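You operate a simulated robot arm through the tools that you are given. There is no shell and no other tool. Be economical: measure what you need, move in short steps, check, and stop when the job is done.

Carry out the task below with a simulated robot arm. There is one attempt and no reset: what you move stays moved.

JOB
Swap the blue roll for the green one and roll that whole band on at WIDE.
Fine: blue roll to the free peg of the core rack, green roll on the feed peg; width slide to WIDE, feed lever on, crank until it is bare.

The check looks at the end state, three seconds after you hand in, the way a careful person would. Anything else that was tipped, shoved, dropped, spilled or broken makes it a failure.

ROBOT AND FRAMES
A 7-joint arm with a two-finger parallel gripper, fixed in place. Base frame: the origin is at the foot of the arm, x ahead of it, y to its left, z up; the work surface is at about z = 78.7. Lengths are in cm, angles in degrees, forces in N, time in s.
With the tool pointing down near the work surface it reaches from about 30 to 70 cm from the base axis. Its first joint turns from -66.0 to 66.0 degrees. Payload 1.57 kg.
The tool frame sits at the grasp point between the pads (the TCP): z along the fingers, y along the line on which they close. The tips reach 3 cm beyond it. The gripper opens to 11 cm. The fingers are 2.4 cm wide and 1.2 cm thick; the gripper's body (4.8 by 11.2 cm) begins 7.8 cm behind the TCP.
Orientation is that of the tool frame in the base frame, as a unit quaternion [x, y, z, w]. With the fingers straight down and closing along the base's y, the tool's x points along the base's -x, its y along +y and its z along -z.

CONTROLS
- The arm moves only by the tool nudge_tool. Its argument "targets" is a list of rows, each an object of numbers (a shift or turn left out is 0, a gripper value left out holds the last): "dx", "dy", "dz": the shift along the tool's x, y, z in cm; "rx", "ry", "rz": the turn, a rotation vector about the tool's x, y, z in degrees. In form: [{"dx": .., "dy": .., "dz": .., "rx": .., "ry": .., "rz": ..}, ...]. A call has 1 to 20 rows; each row is the pose to reach, as a shift and turn from the pose commanded when the call began, along the tool's axes at that moment. "fingers" is the gripper command, from -1 (fully open) to 1 (shut), values between in proportion, set as the call begins (left out, the last holds). Each row takes 0.2 s and may step no farther than 5 cm and 8.6 degrees from the row before; otherwise, or with a gripper value out of range, the whole call is refused. Where a pose cannot be reached the arm comes as near as it can. A force on the tool above 80 N (or 10 N above the force at the start of the call, whichever is more), or a blocked arm, ends the call early, and 0.2 s more pass. The fingers move at their own pace (about 10.8 cm/s each) and stop on an object; they squeeze with about 36 N. The grip force told is the motor's: it shows also when the fingers shut on nothing. Time passes only in rows, and 0.2 s behind the last, so rows that repeat a pose let the fingers close. It gives the time, the measured TCP pose, the force on the tool (base axes), the opening and the grip force at its end, in the units of the frame above (readings bear some noise), and new pictures: "show" is both (left out), scene, wrist or none.
- Cameras (640 x 400 px; columns grow to the right, rows downward): "scene" is fixed at [16.62, -40.44, 138.37]; the picture's right is [0.70, -0.71, 0.00], its down [-0.53, -0.52, -0.67] and it looks along [0.48, 0.47, -0.75] (base axes); focal length 319 px, centre (320, 200). "wrist" rides on the gripper at [7, 1.6, -14.1] in the tool frame; the picture's right is [-0.23, 0.97, 0.00], its down [-0.86, -0.20, -0.48] and it looks along [-0.47, -0.11, 0.88] (tool axes); focal length 222 px, centre (320, 200).
- point_at(camera, pixels): for up to 12 pixels [column, row] of the newest picture of that camera ("zoom" is the newest enlarged one), the place [x, y, z] in the base frame of the surface seen there, good to about 0.2 cm. No time passes.
- zoom(camera, box): a new picture of the part [left, top, right, bottom] of that camera's present view, enlarged. No time passes.
- finish_job(): hands the job in; it is judged then, once.

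Work in short steps. Measure before you move; look again where a grasp or a placing could have gone wrong, and mend it. You have 80 turns and 170 pictures in all, those below and enlarged ones among them. Open the gripper and draw the arm clear of the work before you hand the job in, unless the task says otherwise; then end with one line.

The tools are called after "Request:" as a command line: name --argument value ..., lists and objects as JSON in quotes. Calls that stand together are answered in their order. nudge_tool: Moves the arm, as the interface text tells. Its arguments: {"type":"object","properties":{"targets":{"type":"array","items":{"type":"object","properties":{"dx":{"type":"number"},"dy":{"type":"number"},"dz":{"type":"number"},"rx":{"type":"number"},"ry":{"type":"number"},"rz":{"type":"number"}}}},"fingers":{"type":"number"},"show":{"type":"string","enum":["both","scene","wrist","none"]}},"required":["targets"]} The other tools are called the same way: point_at (camera, pixels) gives the place of the surface under pixels of a picture; zoom (camera, box) takes an enlarged picture of a part of a camera's view; finish_job () hands the job in.

At the start:

```text
t: 0.0
tcp_pos: [36.04, -9.64, 111.42]
tcp_rot: [0.0, 1.0, 0.0, 0.001]
ft_force: [-0.3, -0.4, 0.1]
width: 11.0
gripper_force: 0.0
```

scene: 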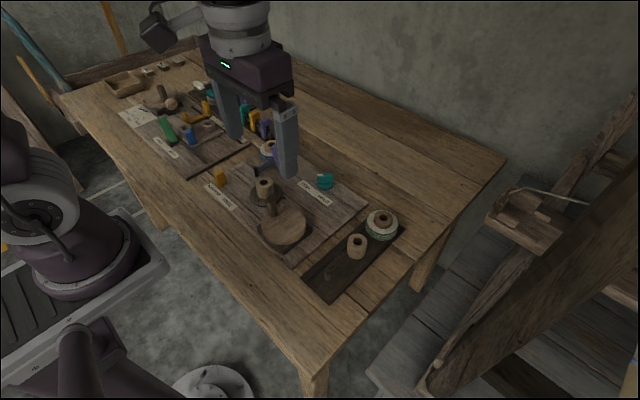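
wrist: 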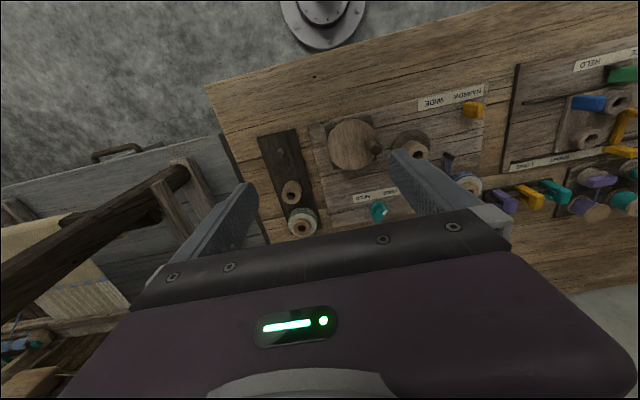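

The scene shows a bench with several mechanisms; I zoom in on the work area around (270,200) and the rack at (360,240).

Request:
zoom --camera "scene" --box '[190, 130, 420, 300]'

Request:
zoom --camera "scene" --box '[70, 50, 300, 200]'

Request:
zoom --camera "wrist" --box '[240, 60, 640, 260]'

```text
2.35 times, centred on (305, 215) of scene
```

zoom: 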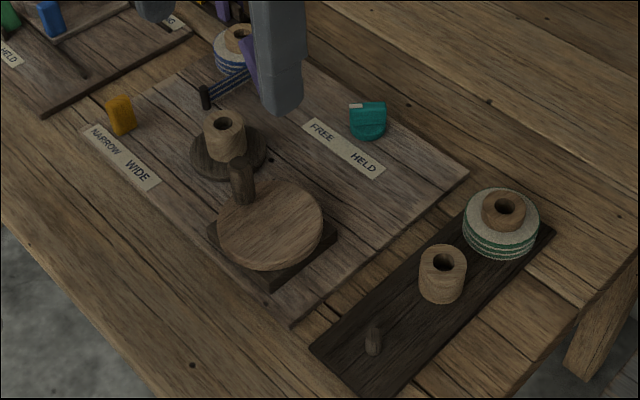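

```text
2.67 times, centred on (185, 125) of scene
```

zoom: 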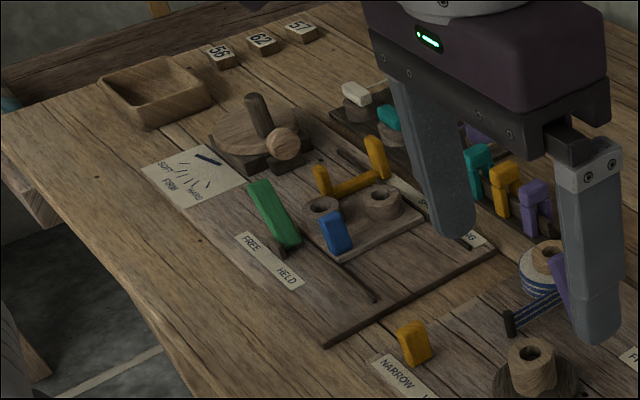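

```text
1.60 times, centred on (440, 160) of wrist
```

zoom: 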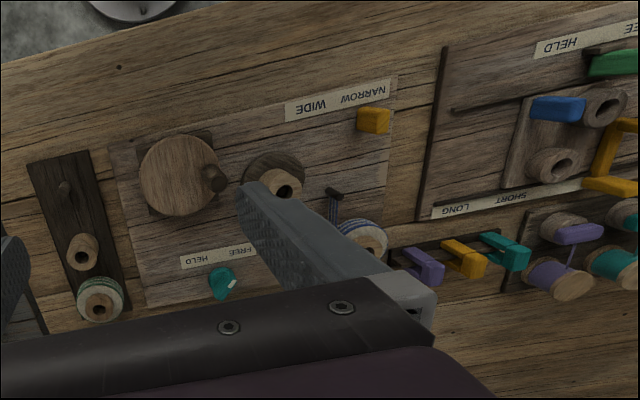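

The gripper hides the feed roll, so I measure the visible parts first and then shift the arm to the left for a clear view.

Request:
point_at --camera "scene" --pixels '[[381, 218], [357, 240], [329, 270], [264, 183], [285, 228], [275, 196], [219, 176], [324, 178], [263, 165], [270, 146], [285, 250], [330, 298]]'

Request:
nudge_tool --targets '[{"dy": 4}, {"dy": 8}, {"dy": 12}, {"dy": 16}, {"dy": 20}]'

```text
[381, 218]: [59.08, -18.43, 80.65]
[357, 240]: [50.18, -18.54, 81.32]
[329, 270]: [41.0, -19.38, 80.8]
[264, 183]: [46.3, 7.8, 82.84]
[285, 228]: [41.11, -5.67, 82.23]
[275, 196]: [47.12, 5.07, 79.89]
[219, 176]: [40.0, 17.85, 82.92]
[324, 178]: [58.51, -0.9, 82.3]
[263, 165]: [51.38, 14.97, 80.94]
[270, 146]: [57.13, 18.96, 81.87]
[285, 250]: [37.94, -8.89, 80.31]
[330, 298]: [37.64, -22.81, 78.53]
```

```text
t: 1.2
tcp_pos: [35.96, 10.46, 111.45]
tcp_rot: [0.0, 1.0, 0.0, 0.0]
ft_force: [0.0, -0.2, -1.2]
width: 11.0
gripper_force: 0.2
```

scene: 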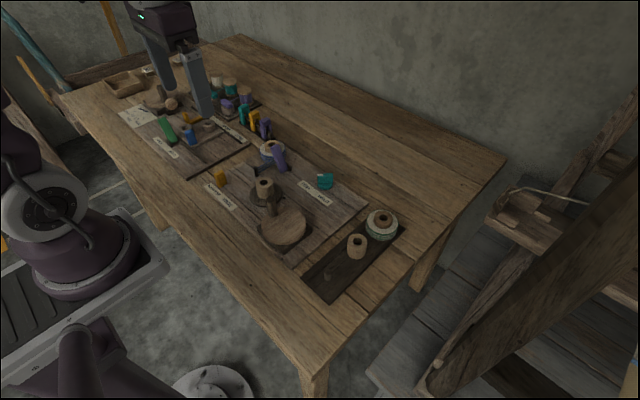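
wrist: 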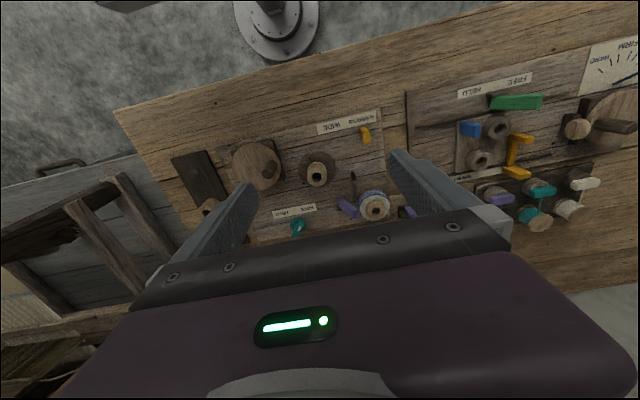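

The feed area is now in view; I zoom at the blue roll (270,152) and the whole board.

Request:
zoom --camera "scene" --box '[225, 125, 345, 200]'

Request:
zoom --camera "wrist" --box '[220, 100, 420, 245]'

Request:
zoom --camera "scene" --box '[290, 190, 420, 305]'

```text
5.33 times, centred on (285, 162) of scene
```

zoom: 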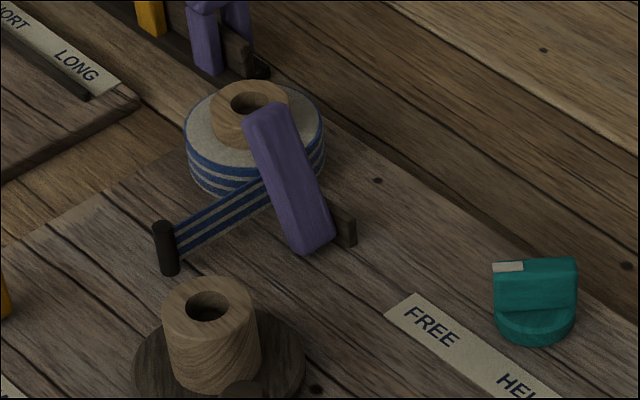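

```text
2.76 times, centred on (320, 172) of wrist
```

zoom: 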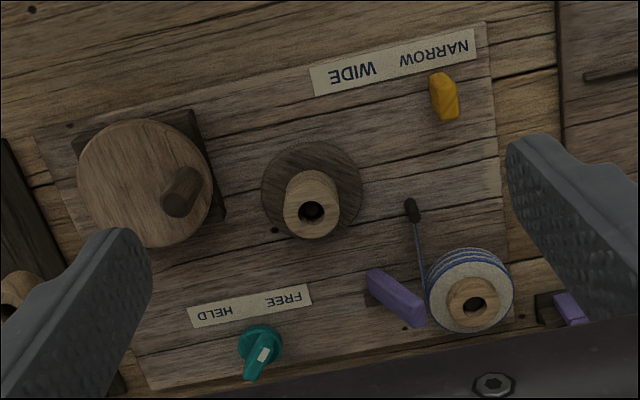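

```text
3.48 times, centred on (355, 248) of scene
```

zoom: 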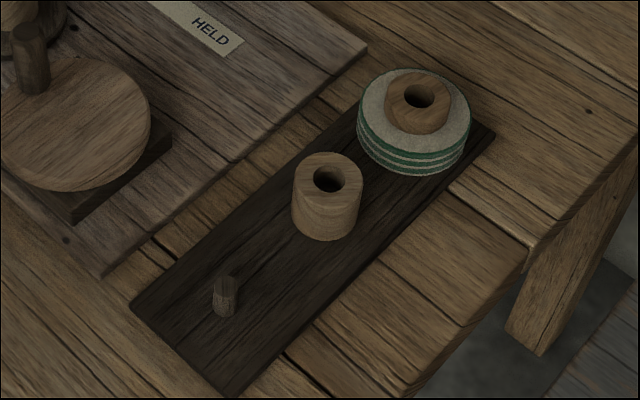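

I see a purple lever by the blue roll (zoom 290,180) and a teal FREE/HELD knob. I move in for a closer wrist view over the board.

Request:
nudge_tool --targets '[{"dz": 4, "dx": -1, "dy": -1}, {"dz": 8, "dx": -2, "dy": -3}, {"dz": 12, "dx": -4, "dy": -5}]'

Request:
zoom --camera "wrist" --box '[160, 0, 480, 220]'

```text
t: 2.0
tcp_pos: [40.06, 5.16, 99.39]
tcp_rot: [0.0, 1.0, 0.001, 0.0]
ft_force: [0.1, -0.9, -0.1]
width: 11.01
gripper_force: 0.0
```

scene: 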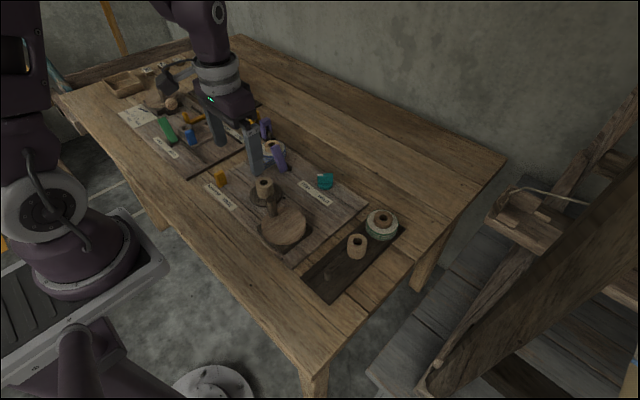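
wrist: 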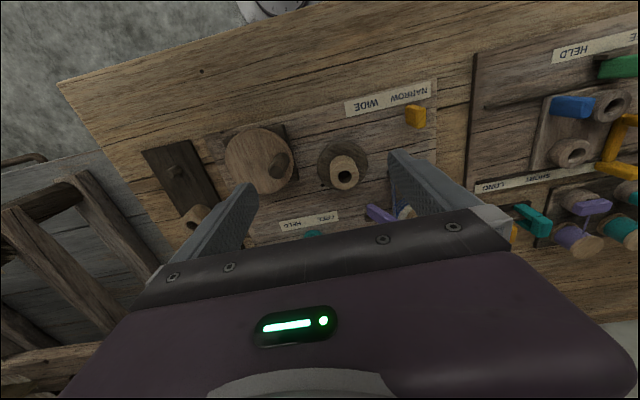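

```text
1.82 times, centred on (320, 110) of wrist
```

zoom: 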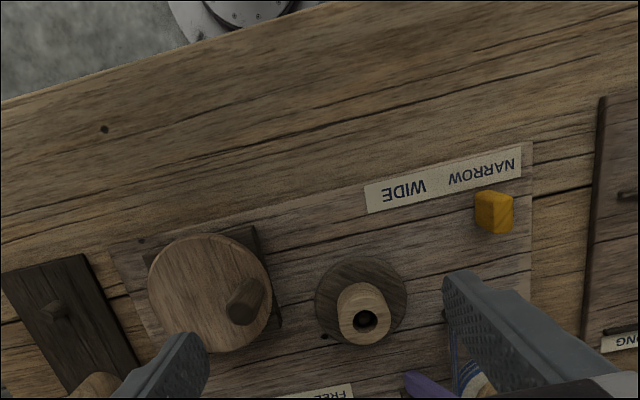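

The wrist view shows what lies at or behind the TCP, so I move forward in x to see the lever and knob.

Request:
nudge_tool --targets '[{"dz": -1, "dx": -5, "dy": 0}, {"dz": -1, "dx": -10, "dy": 0}, {"dz": -1, "dx": -15, "dy": 1}, {"dz": -1, "dx": -20, "dy": 2}]'

Request:
zoom --camera "wrist" --box '[160, 0, 480, 220]'

```text
refused: row 1 steps farther than a row can; nothing moved
```

```text
1.82 times, centred on (320, 110) of wrist
```

zoom: 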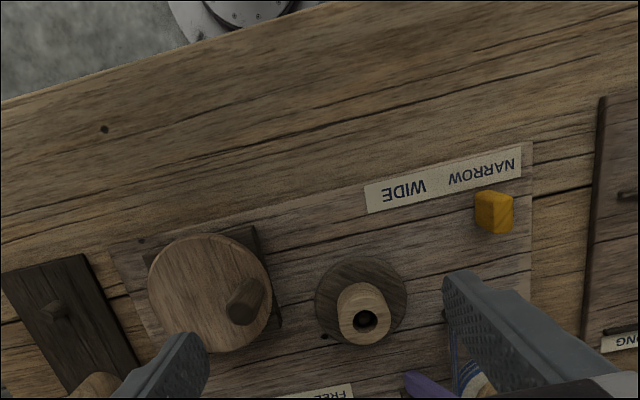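

The step was slightly too long; I repeat with smaller ones.

Request:
nudge_tool --targets '[{"dz": -1, "dx": -4}, {"dz": -1, "dx": -8}, {"dz": -1, "dx": -12}, {"dz": -1, "dx": -16, "dy": 1}, {"dz": -1, "dx": -20, "dy": 2}]'

Request:
zoom --camera "wrist" --box '[160, 0, 480, 220]'

```text
t: 3.2
tcp_pos: [60.08, 7.28, 100.26]
tcp_rot: [0.0, 1.0, 0.001, -0.001]
ft_force: [0.7, -0.9, 0.4]
width: 10.98
gripper_force: 0.0
```

scene: 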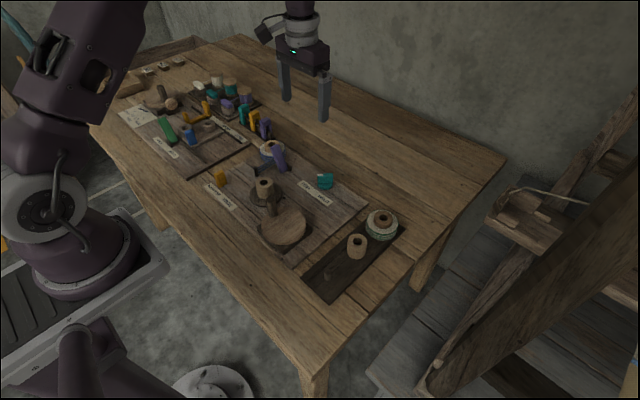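
wrist: 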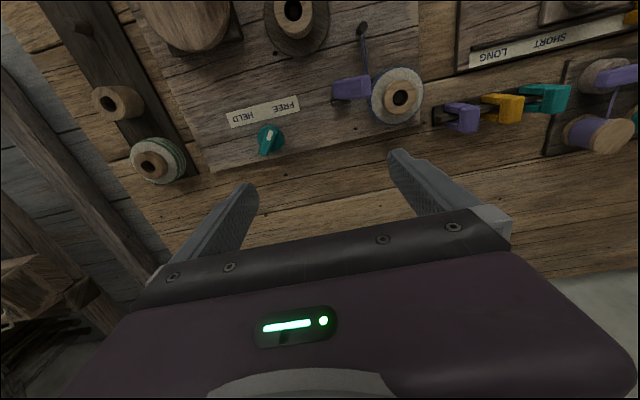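

```text
1.82 times, centred on (320, 110) of wrist
```

zoom: 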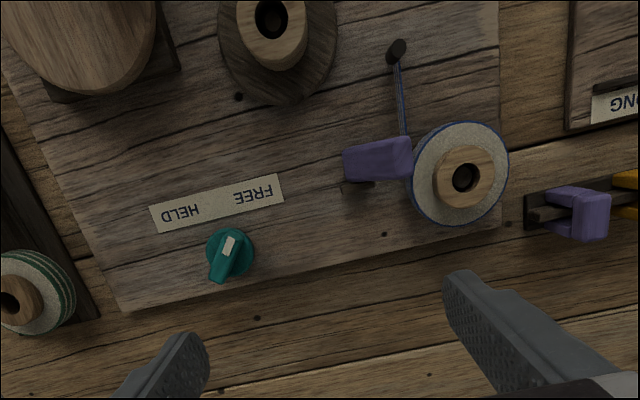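

I zoom into the teal knob, purple lever and other features and measure their points.

Request:
zoom --camera "wrist" --box '[220, 60, 420, 185]'

Request:
point_at --camera "wrist" --pixels '[[400, 97], [340, 92], [366, 82], [345, 103], [361, 27], [275, 130], [266, 152], [270, 140], [242, 118], [286, 106], [292, 12], [383, 118]]'

Request:
point_at --camera "scene" --pixels '[[276, 148], [282, 168], [272, 143], [290, 169], [256, 170], [325, 175], [329, 182], [321, 182], [219, 173], [205, 184], [231, 207], [271, 152]]'

```text
3.20 times, centred on (320, 122) of wrist
```

zoom: 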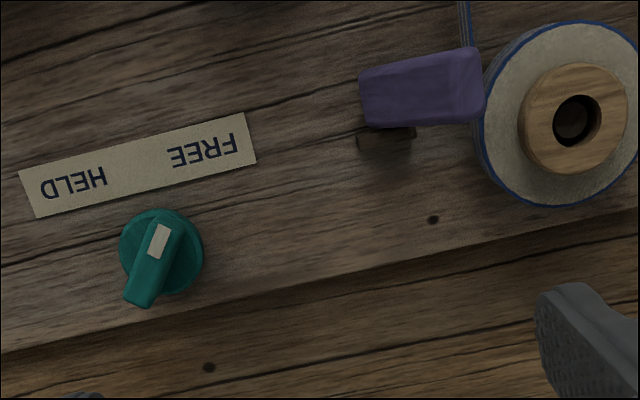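

```text
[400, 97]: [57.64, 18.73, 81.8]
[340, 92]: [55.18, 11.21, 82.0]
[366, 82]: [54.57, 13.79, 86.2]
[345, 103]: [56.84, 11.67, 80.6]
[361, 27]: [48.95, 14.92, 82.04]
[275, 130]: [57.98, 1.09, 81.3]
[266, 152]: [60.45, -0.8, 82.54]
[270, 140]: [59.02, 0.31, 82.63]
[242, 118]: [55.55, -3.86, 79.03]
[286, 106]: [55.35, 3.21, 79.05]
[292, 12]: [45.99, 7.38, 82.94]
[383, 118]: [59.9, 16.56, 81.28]
```

```text
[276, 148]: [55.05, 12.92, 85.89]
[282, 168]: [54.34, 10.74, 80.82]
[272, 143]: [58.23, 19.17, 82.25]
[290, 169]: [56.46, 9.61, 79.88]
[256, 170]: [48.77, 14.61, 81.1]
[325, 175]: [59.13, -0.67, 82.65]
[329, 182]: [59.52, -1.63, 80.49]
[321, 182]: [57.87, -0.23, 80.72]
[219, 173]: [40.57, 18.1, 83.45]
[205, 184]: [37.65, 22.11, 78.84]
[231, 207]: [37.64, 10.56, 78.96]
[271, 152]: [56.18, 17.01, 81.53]
```

The knob's white mark already points toward FREE. I look more closely at the purple lever and its bracket, and at the similar green one.

Request:
zoom --camera "scene" --box '[252, 135, 308, 180]'

Request:
zoom --camera "scene" --box '[150, 75, 270, 160]'

Request:
zoom --camera "wrist" --box '[320, 60, 430, 135]'

```text
8.89 times, centred on (280, 158) of scene
```

zoom: 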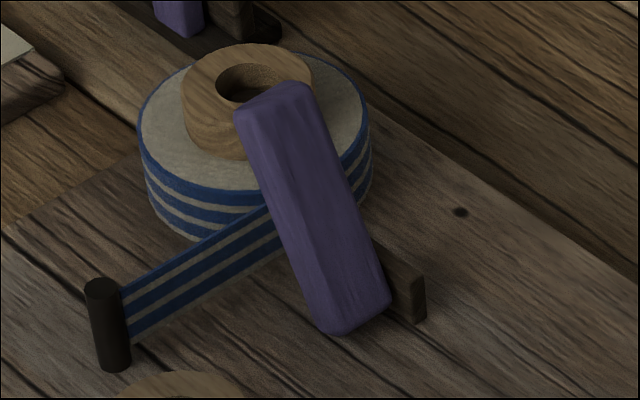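

```text
4.71 times, centred on (210, 118) of scene
```

zoom: 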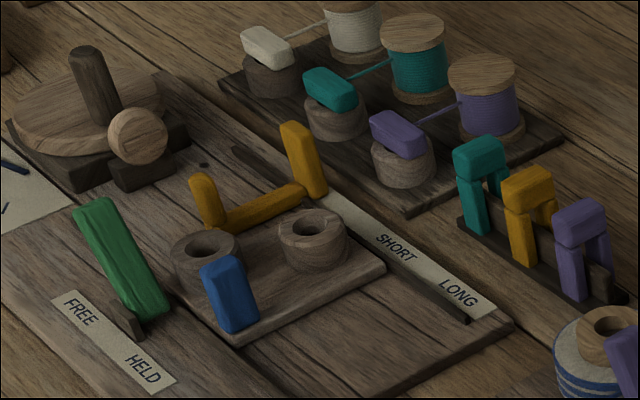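

```text
5.33 times, centred on (375, 98) of wrist
```

zoom: 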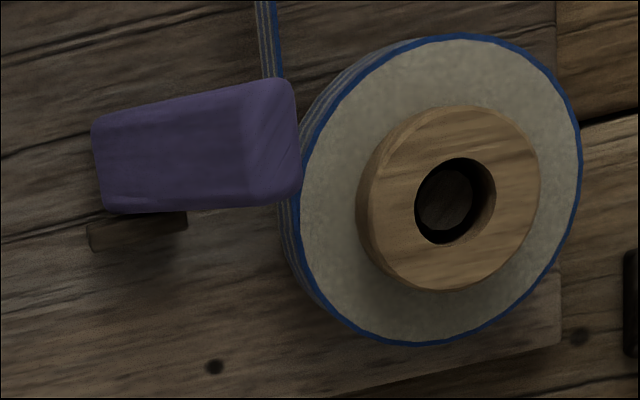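

I measure the blue roll's core ring and band rim using the last zoom.

Request:
point_at --camera "zoom" --pixels '[[395, 205], [520, 205], [455, 130], [455, 270], [315, 190], [570, 160], [450, 335], [430, 50], [110, 120], [280, 100], [130, 200], [280, 180]]'

Request:
zoom --camera "wrist" --box '[60, 60, 220, 200]'

```text
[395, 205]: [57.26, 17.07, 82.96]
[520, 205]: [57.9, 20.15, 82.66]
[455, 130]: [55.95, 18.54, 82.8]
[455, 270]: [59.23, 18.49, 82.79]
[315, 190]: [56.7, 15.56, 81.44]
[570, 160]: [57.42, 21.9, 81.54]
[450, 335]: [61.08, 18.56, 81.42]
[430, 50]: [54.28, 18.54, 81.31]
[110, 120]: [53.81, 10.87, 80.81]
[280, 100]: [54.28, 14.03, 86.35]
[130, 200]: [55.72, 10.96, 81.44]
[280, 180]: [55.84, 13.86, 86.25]
```

```text
2.86 times, centred on (140, 130) of wrist
```

zoom: 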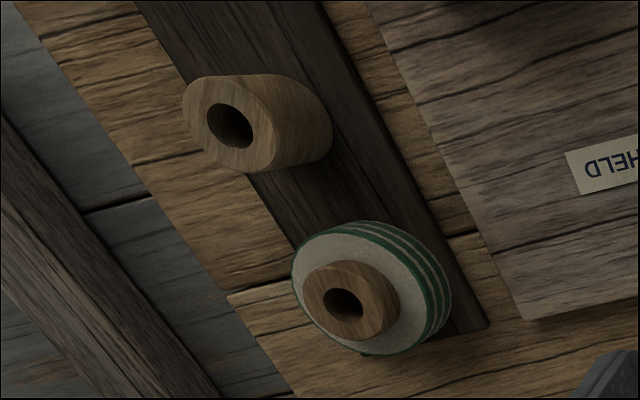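

The blue core's centre is (57.65, 18.6), its top at z 82.8 and the band's top at 81.4. I move above it with the gripper opened to about 6 cm.

Request:
nudge_tool --targets '[{"dx": 1, "dy": 4, "dz": 0}, {"dx": 2, "dy": 8, "dz": 2}, {"dx": 2.43, "dy": 11.32, "dz": 5}, {"dx": 2.43, "dy": 11.32, "dz": 8}, {"dx": 2.43, "dy": 11.32, "dz": 10}]' --fingers -0.09

Request:
zoom --camera "scene" --box '[220, 100, 340, 175]'

```text
t: 4.4
tcp_pos: [57.57, 18.68, 90.4]
tcp_rot: [0.0, 1.0, 0.001, 0.0]
ft_force: [0.5, 0.8, 0.1]
width: 5.96
gripper_force: 0.0
```

scene: 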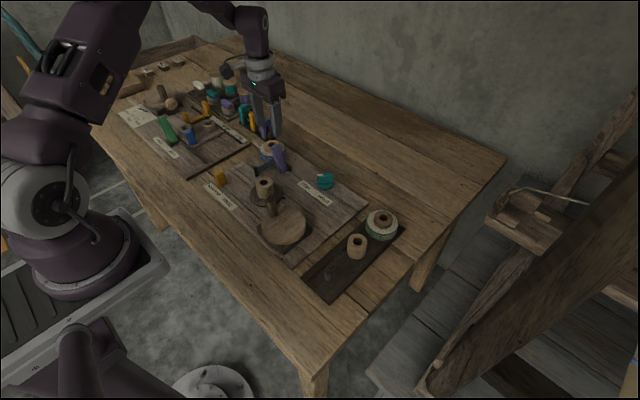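
wrist: 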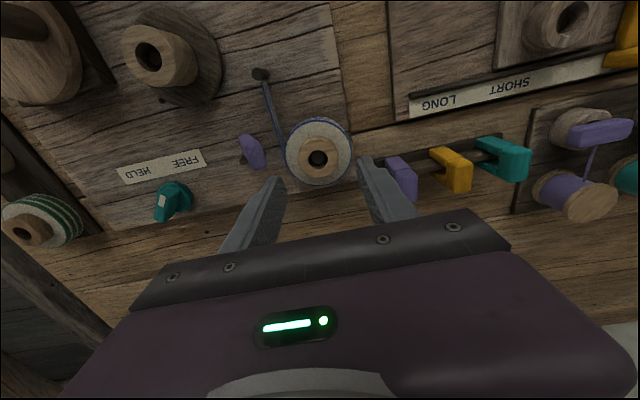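

```text
5.33 times, centred on (280, 138) of scene
```

zoom: 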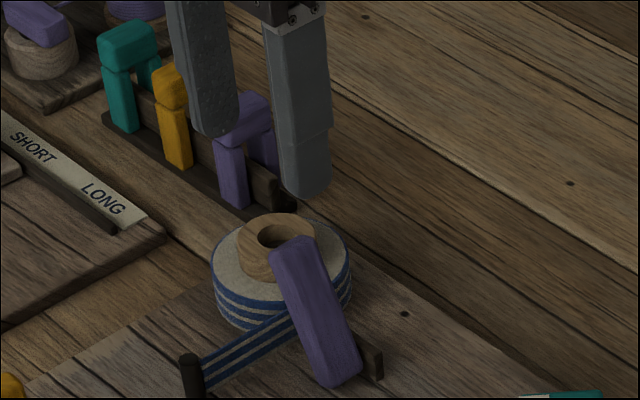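

I check the purple clip's distance and height before descending.

Request:
point_at --camera "wrist" --pixels '[[395, 165], [400, 185], [413, 168], [255, 150], [318, 145], [335, 160], [303, 160], [320, 175]]'

```text
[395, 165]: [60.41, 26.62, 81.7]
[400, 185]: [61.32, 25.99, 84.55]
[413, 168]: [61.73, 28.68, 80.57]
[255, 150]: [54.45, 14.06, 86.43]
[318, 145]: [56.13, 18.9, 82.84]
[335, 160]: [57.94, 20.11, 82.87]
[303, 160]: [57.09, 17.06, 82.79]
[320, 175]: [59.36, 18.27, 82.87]
```

The clip starts at y≈25.5, so it is clear. I descend to TCP z≈84.8 and then close.

Request:
nudge_tool --targets '[{"dz": 2}, {"dz": 4}, {"dz": 5.3}, {"dz": 5.65}]' --fingers -0.09 --show "wrist"

Request:
nudge_tool --targets '[{"dz": 0}, {"dz": 0}, {"dz": 0}]' --fingers 1

```text
t: 5.4
tcp_pos: [57.71, 18.62, 84.86]
tcp_rot: [0.0, 1.0, 0.0, -0.001]
ft_force: [-0.4, 0.0, -0.2]
width: 6.02
gripper_force: 0.0
```

wrist: 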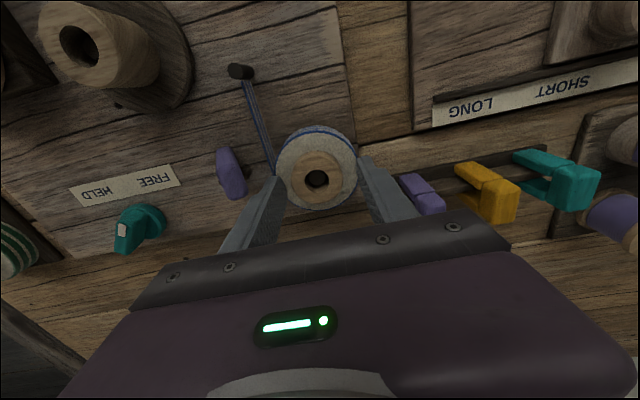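

```text
t: 6.2
tcp_pos: [57.53, 18.74, 84.75]
tcp_rot: [0.0, 1.0, 0.0, 0.0]
ft_force: [-0.3, 0.2, -0.6]
width: 4.05
gripper_force: 35.8
```

scene: 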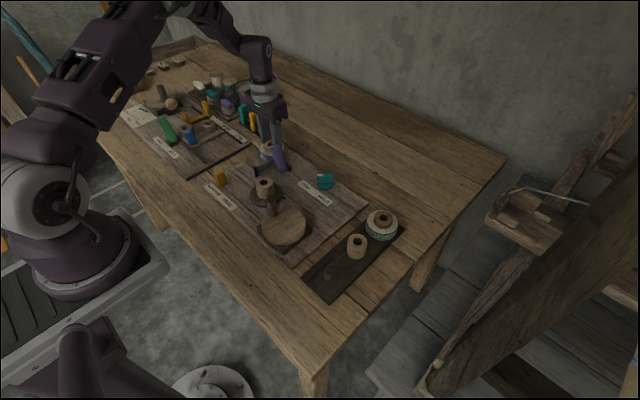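
wrist: 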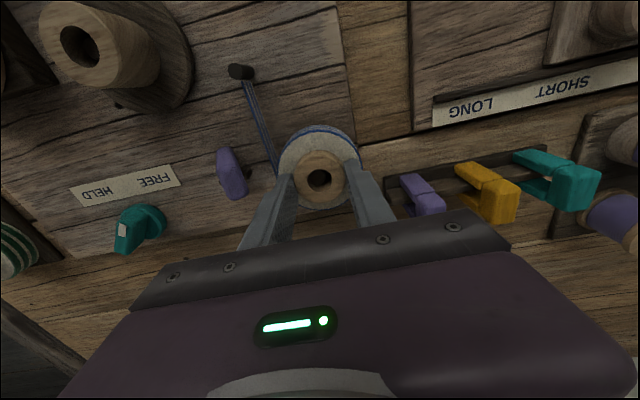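

The grip is on the core at 4.05 cm wide, 36 N. I lift slowly and watch the tail.

Request:
nudge_tool --targets '[{"dz": -0.5}, {"dz": -1.5}, {"dz": -3}, {"dz": -5}]'

Request:
zoom --camera "scene" --box '[220, 100, 340, 175]'

```text
t: 7.2
tcp_pos: [57.59, 18.78, 89.91]
tcp_rot: [-0.001, 1.0, 0.0, -0.001]
ft_force: [-0.2, 0.6, -0.3]
width: 0.0
gripper_force: 21.1
```

scene: 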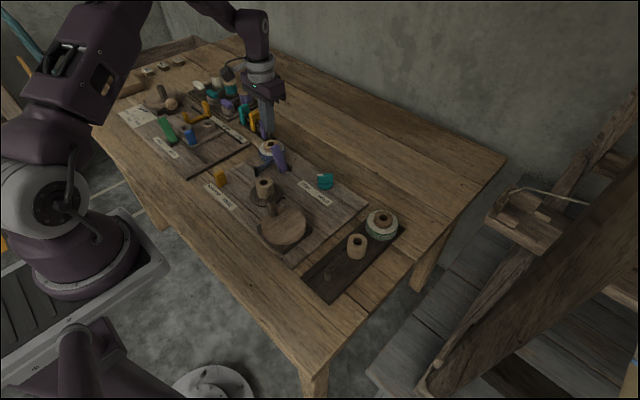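
wrist: 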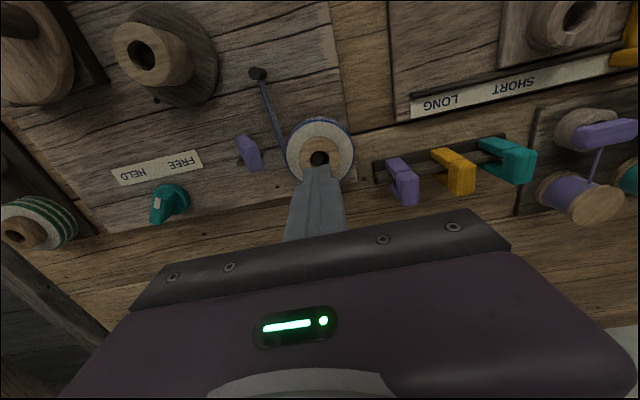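

```text
5.33 times, centred on (280, 138) of scene
```

zoom: 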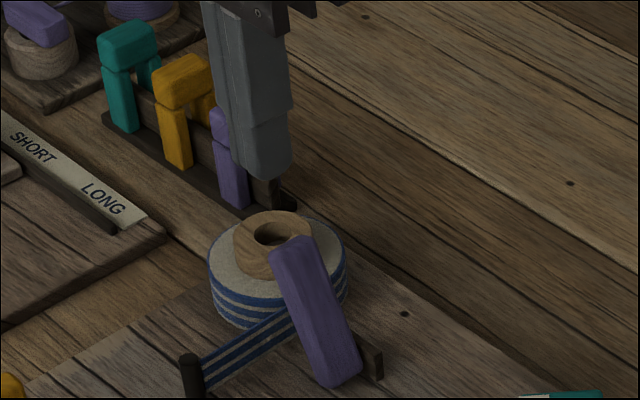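

The fingers slipped off and the roll stayed on the peg, so the feed lever, leaning to the roll at (55,14,86), is probably holding the band. I measure the lever and roll again, then try pushing the lever over.

Request:
point_at --camera "zoom" --pixels '[[290, 245], [275, 255], [310, 240], [320, 300], [335, 380], [355, 372], [375, 365], [245, 240], [300, 225], [265, 220], [225, 260], [285, 330]]'

Request:
zoom --camera "wrist" --box '[220, 60, 380, 200]'

```text
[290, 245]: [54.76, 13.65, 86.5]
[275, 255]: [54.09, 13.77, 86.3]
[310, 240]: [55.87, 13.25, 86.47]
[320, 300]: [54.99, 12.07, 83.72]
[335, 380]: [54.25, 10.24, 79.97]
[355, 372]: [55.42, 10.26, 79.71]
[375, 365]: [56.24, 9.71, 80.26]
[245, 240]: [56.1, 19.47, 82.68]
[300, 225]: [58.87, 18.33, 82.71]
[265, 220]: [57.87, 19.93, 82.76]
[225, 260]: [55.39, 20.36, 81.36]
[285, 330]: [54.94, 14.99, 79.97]
```

```text
2.86 times, centred on (300, 130) of wrist
```

zoom: 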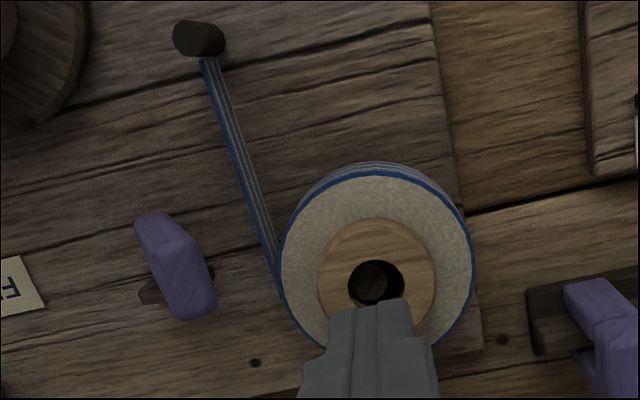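

The roll has not moved, and the lever doesn't seem to touch the band. I try the core grip again a bit deeper and lift in small steps while reading the force.

Request:
nudge_tool --targets '[{"dz": 0}, {"dz": 2}, {"dz": 4, "dx": -0.05, "dy": -0.1}, {"dz": 5.2, "dx": -0.05, "dy": -0.1}, {"dz": 5.4, "dx": -0.05, "dy": -0.1}]' --fingers -0.09 --show "none"

Request:
nudge_tool --targets '[{"dz": 0}, {"dz": 0}, {"dz": 0}]' --fingers 1 --show "none"

Request:
nudge_tool --targets '[{"dz": -0.2}, {"dz": -0.4}]' --show "wrist"

```text
t: 8.4
tcp_pos: [57.59, 18.72, 84.38]
tcp_rot: [0.001, 1.0, 0.0, 0.0]
ft_force: [-0.4, -0.2, -0.3]
width: 5.99
gripper_force: 0.0
```

```text
t: 9.2
tcp_pos: [57.69, 18.67, 84.47]
tcp_rot: [0.0, 1.0, 0.0, 0.0]
ft_force: [-0.7, 0.8, -1.0]
width: 4.03
gripper_force: 36.1
```

```text
t: 9.8
tcp_pos: [57.5, 18.71, 84.75]
tcp_rot: [0.001, 1.0, 0.001, 0.0]
ft_force: [0.3, 0.1, -1.0]
width: 4.04
gripper_force: 36.4
```

wrist: 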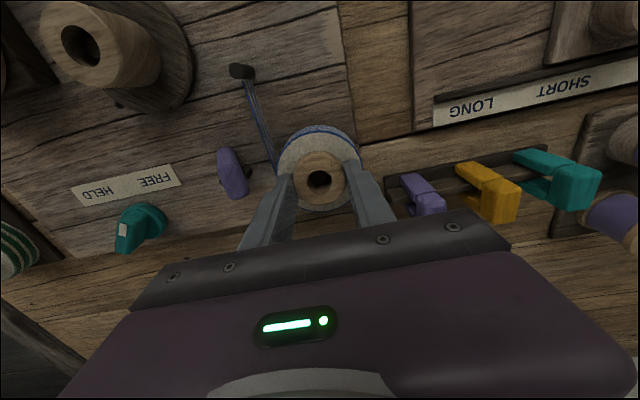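

The force stays near 1 N; I check whether the core's top rose and continue with a small lift.

Request:
nudge_tool --targets '[{"dz": -0.2}, {"dz": -0.4}, {"dz": -0.6}]' --show "wrist"

Request:
point_at --camera "wrist" --pixels '[[303, 165], [320, 160], [318, 197], [335, 145], [292, 150]]'

Request:
zoom --camera "wrist" --box '[220, 60, 420, 220]'

```text
t: 10.6
tcp_pos: [57.6, 18.7, 85.27]
tcp_rot: [-0.001, 1.0, 0.0, 0.0]
ft_force: [0.5, 0.2, -0.8]
width: 4.03
gripper_force: 36.7
```

wrist: 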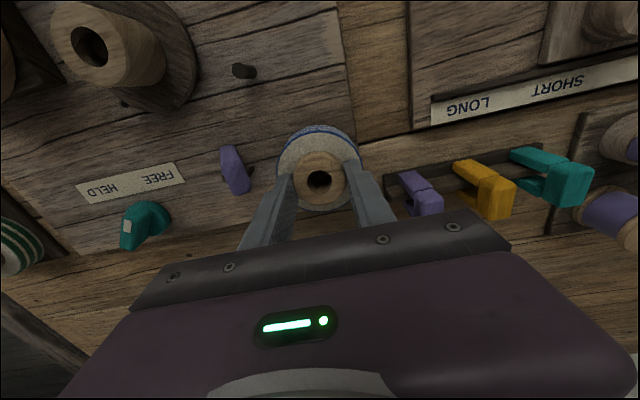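

```text
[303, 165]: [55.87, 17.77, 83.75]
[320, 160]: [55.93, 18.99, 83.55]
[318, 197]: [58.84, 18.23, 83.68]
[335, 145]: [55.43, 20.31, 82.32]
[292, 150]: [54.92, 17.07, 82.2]
```

```text
2.50 times, centred on (320, 140) of wrist
```

zoom: 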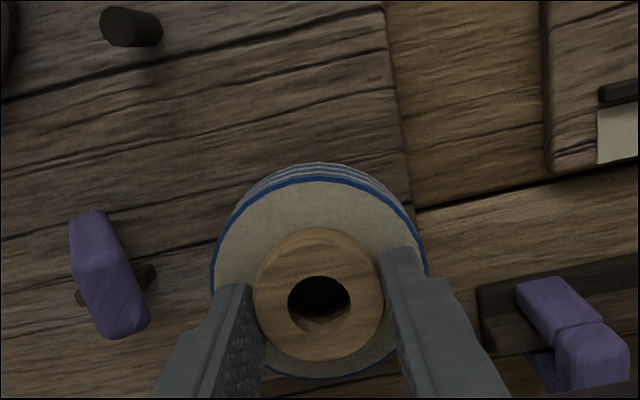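

The roll is rising (core top 83.7) and the tail has come off; the earlier slip was from too quick a lift. I keep lifting gently.

Request:
nudge_tool --targets '[{"dz": -0.4}, {"dz": -0.8}, {"dz": -1.2}, {"dz": -1.6}, {"dz": -2.0}, {"dz": -2.4}, {"dz": -2.8}, {"dz": -3.2}, {"dz": -3.6}, {"dz": -4.0}, {"dz": -4.4}, {"dz": -4.8}]'

Request:
zoom --camera "scene" --box '[220, 100, 340, 175]'

```text
t: 13.2
tcp_pos: [57.54, 18.62, 90.2]
tcp_rot: [-0.001, 1.0, 0.001, 0.0]
ft_force: [-0.1, 0.3, -0.4]
width: 4.05
gripper_force: 36.4
```

scene: 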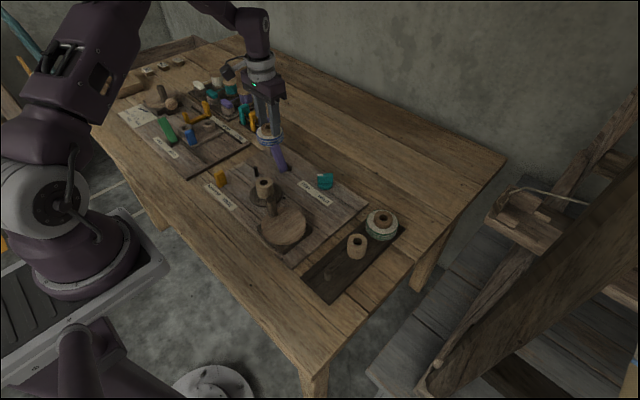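
wrist: 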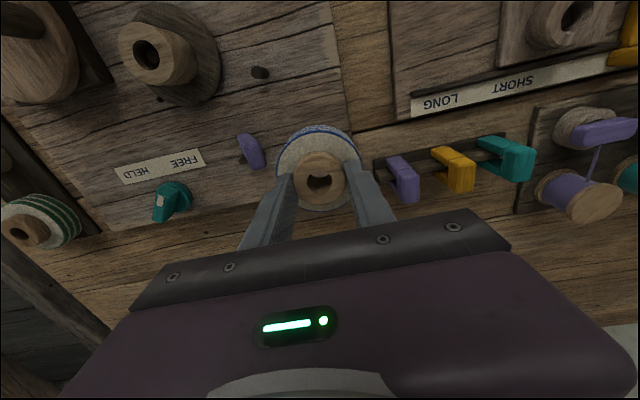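

```text
5.33 times, centred on (280, 138) of scene
```

zoom: 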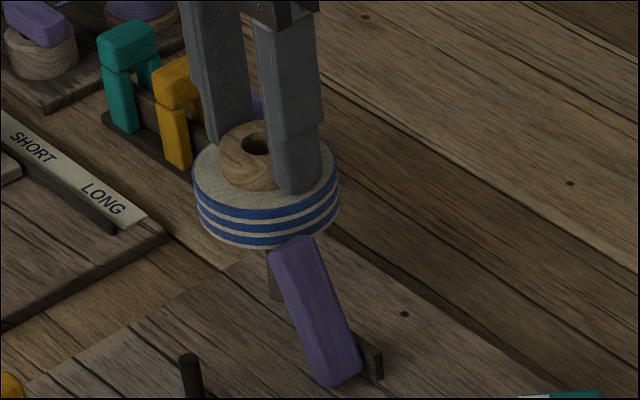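

The blue roll hangs from the fingers with the tail wound up. I measure the free peg and rack before moving over there.

Request:
zoom --camera "scene" --box '[295, 225, 385, 300]'

Request:
nudge_tool --targets '[{"dz": -1}, {"dz": -2}, {"dz": -3}, {"dz": -4}, {"dz": -5}]' --show "none"

```text
5.33 times, centred on (340, 262) of scene
```

zoom: 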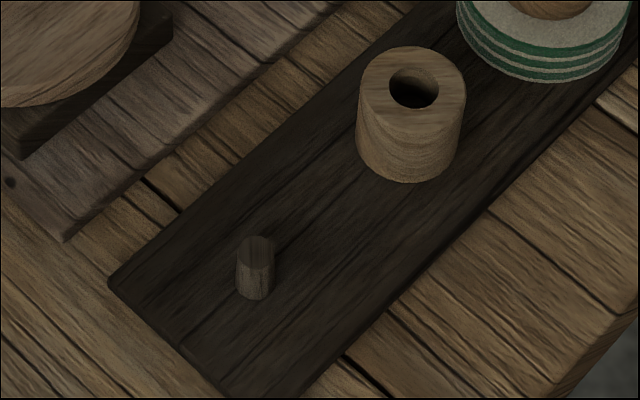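

```text
t: 14.4
tcp_pos: [57.71, 18.7, 95.01]
tcp_rot: [0.001, 1.0, 0.0, 0.0]
ft_force: [0.3, 0.6, -0.9]
width: 4.05
gripper_force: 35.8
```

Request:
point_at --camera "zoom" --pixels '[[256, 241], [256, 254], [245, 248], [268, 248], [256, 290], [375, 85], [452, 85], [414, 57], [414, 118], [256, 310]]'

```text
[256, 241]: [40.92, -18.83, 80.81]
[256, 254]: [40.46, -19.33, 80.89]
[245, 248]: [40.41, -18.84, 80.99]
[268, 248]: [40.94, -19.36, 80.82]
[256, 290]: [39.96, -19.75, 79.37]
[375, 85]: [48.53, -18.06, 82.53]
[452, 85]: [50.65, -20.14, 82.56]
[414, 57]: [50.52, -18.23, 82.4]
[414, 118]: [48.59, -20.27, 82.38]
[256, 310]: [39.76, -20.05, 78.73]
```

The free peg's top is at (40.7, -19.1, 80.9). I carry the roll there at height.

Request:
nudge_tool --targets '[{"dx": 0.5, "dy": -1}, {"dx": 1.5, "dy": -3.2}, {"dx": 2.6, "dy": -5.7}, {"dx": 3.7, "dy": -8.2}, {"dx": 4.8, "dy": -10.7}, {"dx": 5.9, "dy": -13.2}, {"dx": 7.1, "dy": -15.7}, {"dx": 8.2, "dy": -18.2}, {"dx": 9.3, "dy": -20.7}, {"dx": 10.4, "dy": -23.2}, {"dx": 11.6, "dy": -25.7}, {"dx": 12.7, "dy": -28.2}, {"dx": 13.8, "dy": -30.7}, {"dx": 14.9, "dy": -33.2}, {"dx": 16.0, "dy": -35.5}, {"dx": 16.7, "dy": -37.2}, {"dx": 16.95, "dy": -37.75}, {"dx": 16.95, "dy": -37.75}]'

Request:
zoom --camera "scene" --box '[270, 180, 390, 300]'

```text
t: 18.2
tcp_pos: [40.7, -19.18, 95.06]
tcp_rot: [0.0, 1.0, 0.001, 0.0]
ft_force: [0.5, 0.7, -0.9]
width: 4.05
gripper_force: 35.9
```

scene: 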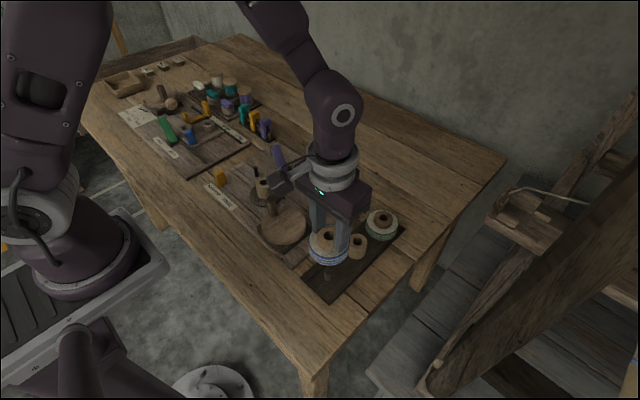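
wrist: 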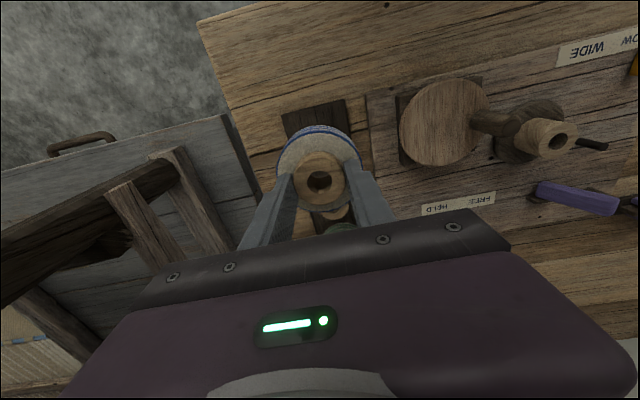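

```text
3.33 times, centred on (330, 240) of scene
```

zoom: 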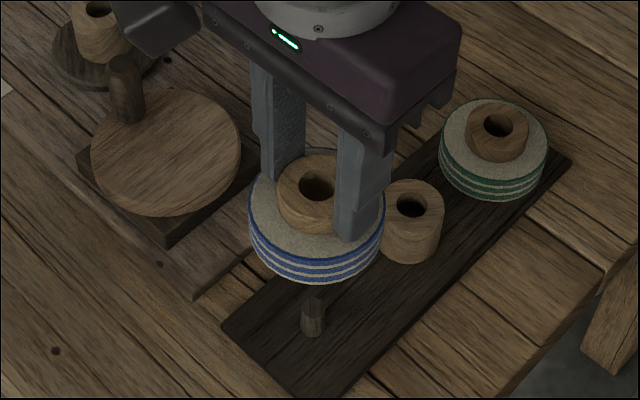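

I verify where the held core actually sits relative to the TCP.

Request:
point_at --camera "wrist" --pixels '[[303, 182], [338, 180], [318, 203], [320, 161]]'

Request:
nudge_tool --targets '[{"dz": 1}, {"dz": 2.5}, {"dz": 4.5}, {"dz": 6.5}, {"dz": 7.8}]'

Request:
zoom --camera "scene" --box '[270, 200, 390, 300]'

```text
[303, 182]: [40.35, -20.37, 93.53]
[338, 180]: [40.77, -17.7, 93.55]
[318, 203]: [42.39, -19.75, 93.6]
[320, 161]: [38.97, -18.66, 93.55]
```

```text
t: 19.4
tcp_pos: [40.51, -19.24, 87.41]
tcp_rot: [0.0, 1.0, 0.0, 0.0]
ft_force: [-0.1, 0.4, -0.1]
width: 4.05
gripper_force: 36.0
```

scene: 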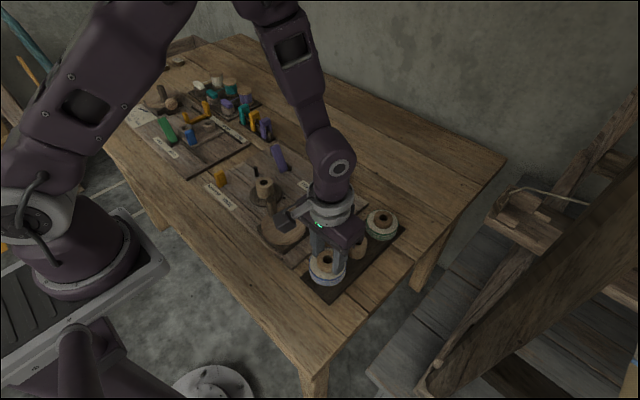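
wrist: 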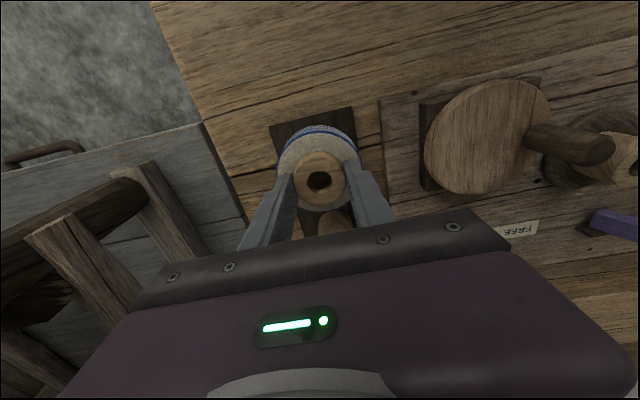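

```text
4.00 times, centred on (330, 250) of scene
```

zoom: 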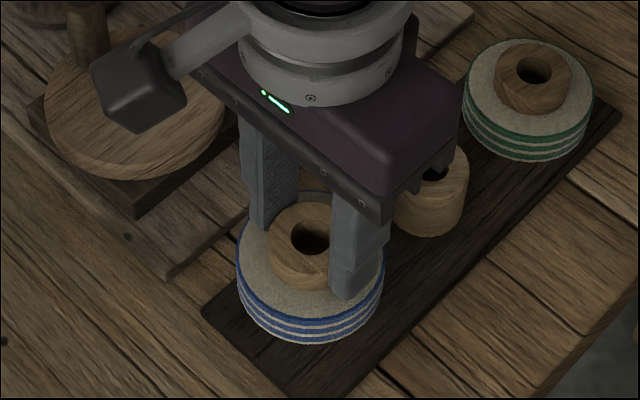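

The core is centred at (40.62, -19.12), aligned with the peg. I lower it in small steps to seat.

Request:
nudge_tool --targets '[{"dz": 0.6}, {"dz": 1.2}, {"dz": 1.8}, {"dz": 2.4}, {"dz": 2.8}, {"dz": 3.1}, {"dz": 3.2}]'

Request:
zoom --camera "scene" --box '[270, 200, 390, 300]'

Request:
point_at --camera "wrist" --pixels '[[303, 182], [338, 180], [318, 203], [320, 161]]'

```text
t: 21.0
tcp_pos: [40.71, -19.12, 84.23]
tcp_rot: [0.0, 1.0, 0.0, 0.0]
ft_force: [-0.8, 0.4, -1.4]
width: 4.04
gripper_force: 35.6
```

scene: 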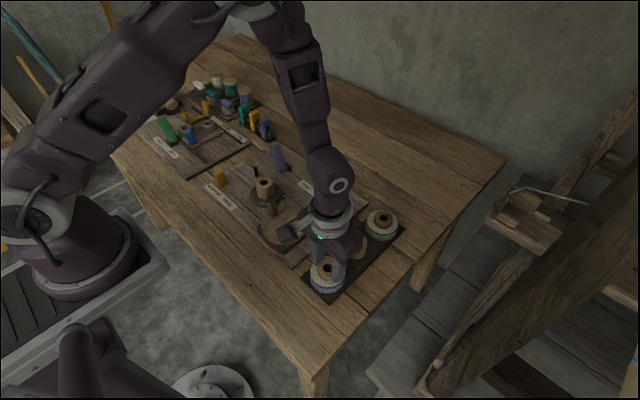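
wrist: 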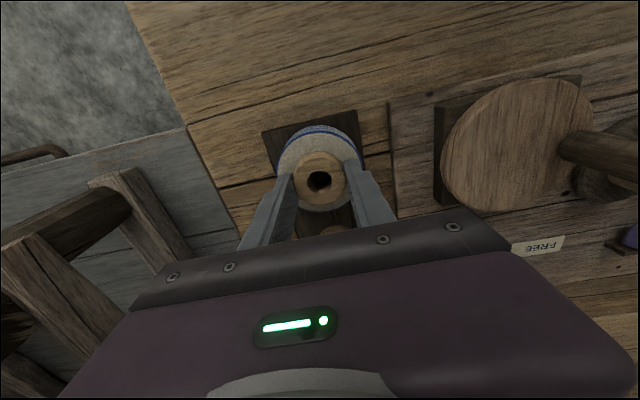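

```text
4.00 times, centred on (330, 250) of scene
```

zoom: 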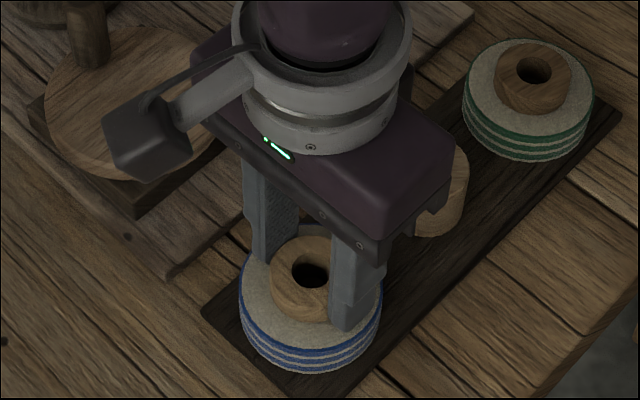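

```text
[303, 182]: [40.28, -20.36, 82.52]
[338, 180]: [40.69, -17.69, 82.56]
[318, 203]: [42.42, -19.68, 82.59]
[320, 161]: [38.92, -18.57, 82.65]
```

The core top is at 82.57, matching the neighbouring core's 82.45, so it is seated. I open to 6 cm and rise.

Request:
nudge_tool --targets '[{"dz": 0}, {"dz": 0}, {"dz": 0}, {"dz": -0.5}, {"dz": -1.5}, {"dz": -3.5}, {"dz": -6}, {"dz": -9}]' --fingers -0.09

Request:
zoom --camera "scene" --box '[270, 180, 420, 300]'

```text
t: 22.8
tcp_pos: [40.53, -19.06, 93.25]
tcp_rot: [0.0, 1.0, 0.001, 0.001]
ft_force: [0.2, 0.3, -0.6]
width: 6.02
gripper_force: 0.1
```

scene: 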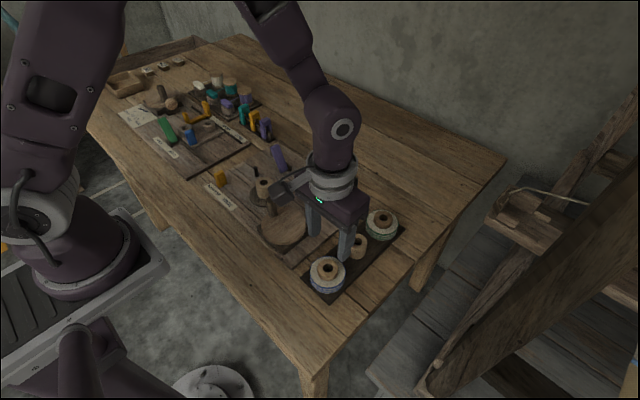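
wrist: 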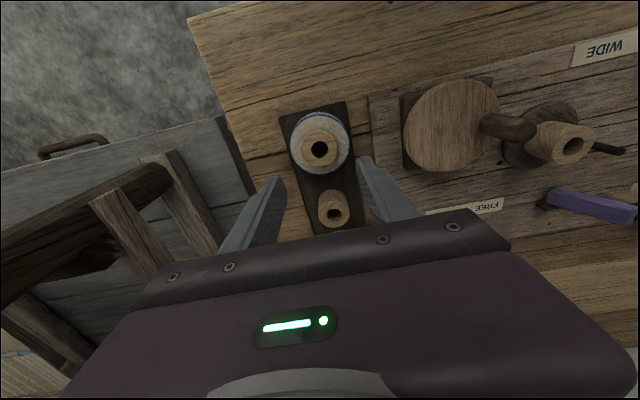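

```text
3.33 times, centred on (345, 240) of scene
```

zoom: 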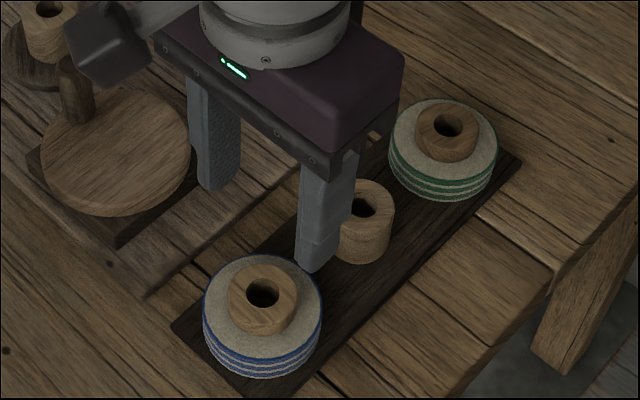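

The blue roll sits on its peg. Now I measure the green core's ring (zoom around (447,130)).

Request:
point_at --camera "zoom" --pixels '[[424, 127], [470, 127], [447, 109], [447, 148], [400, 150], [485, 165], [262, 274], [262, 316], [238, 293], [288, 293]]'

Request:
nudge_tool --targets '[{"dx": -3, "dz": -1}, {"dx": -7, "dz": -1}, {"dx": -11, "dz": -1}, {"dx": -15, "dz": -1}, {"dx": -17.9, "dz": -1}]' --show "wrist"

```text
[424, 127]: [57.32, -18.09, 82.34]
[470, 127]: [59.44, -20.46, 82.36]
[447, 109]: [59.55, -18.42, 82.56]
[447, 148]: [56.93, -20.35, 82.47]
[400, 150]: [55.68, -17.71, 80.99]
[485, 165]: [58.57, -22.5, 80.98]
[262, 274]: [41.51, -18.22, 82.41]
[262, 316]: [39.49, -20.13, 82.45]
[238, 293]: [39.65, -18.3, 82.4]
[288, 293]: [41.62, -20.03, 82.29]
```

```text
t: 24.0
tcp_pos: [58.61, -19.24, 94.34]
tcp_rot: [0.0, 1.0, 0.0, 0.0]
ft_force: [-1.1, -0.5, 0.7]
width: 6.0
gripper_force: 0.0
```

wrist: 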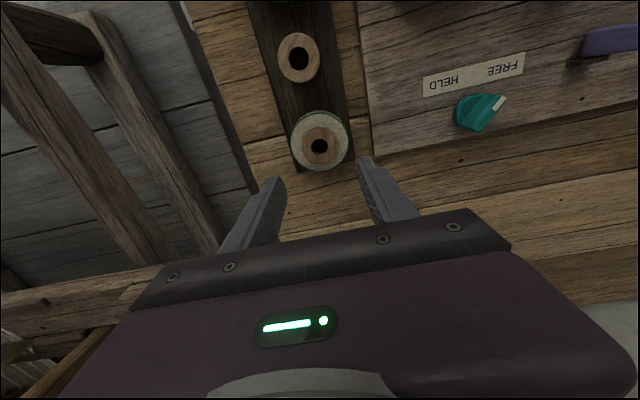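

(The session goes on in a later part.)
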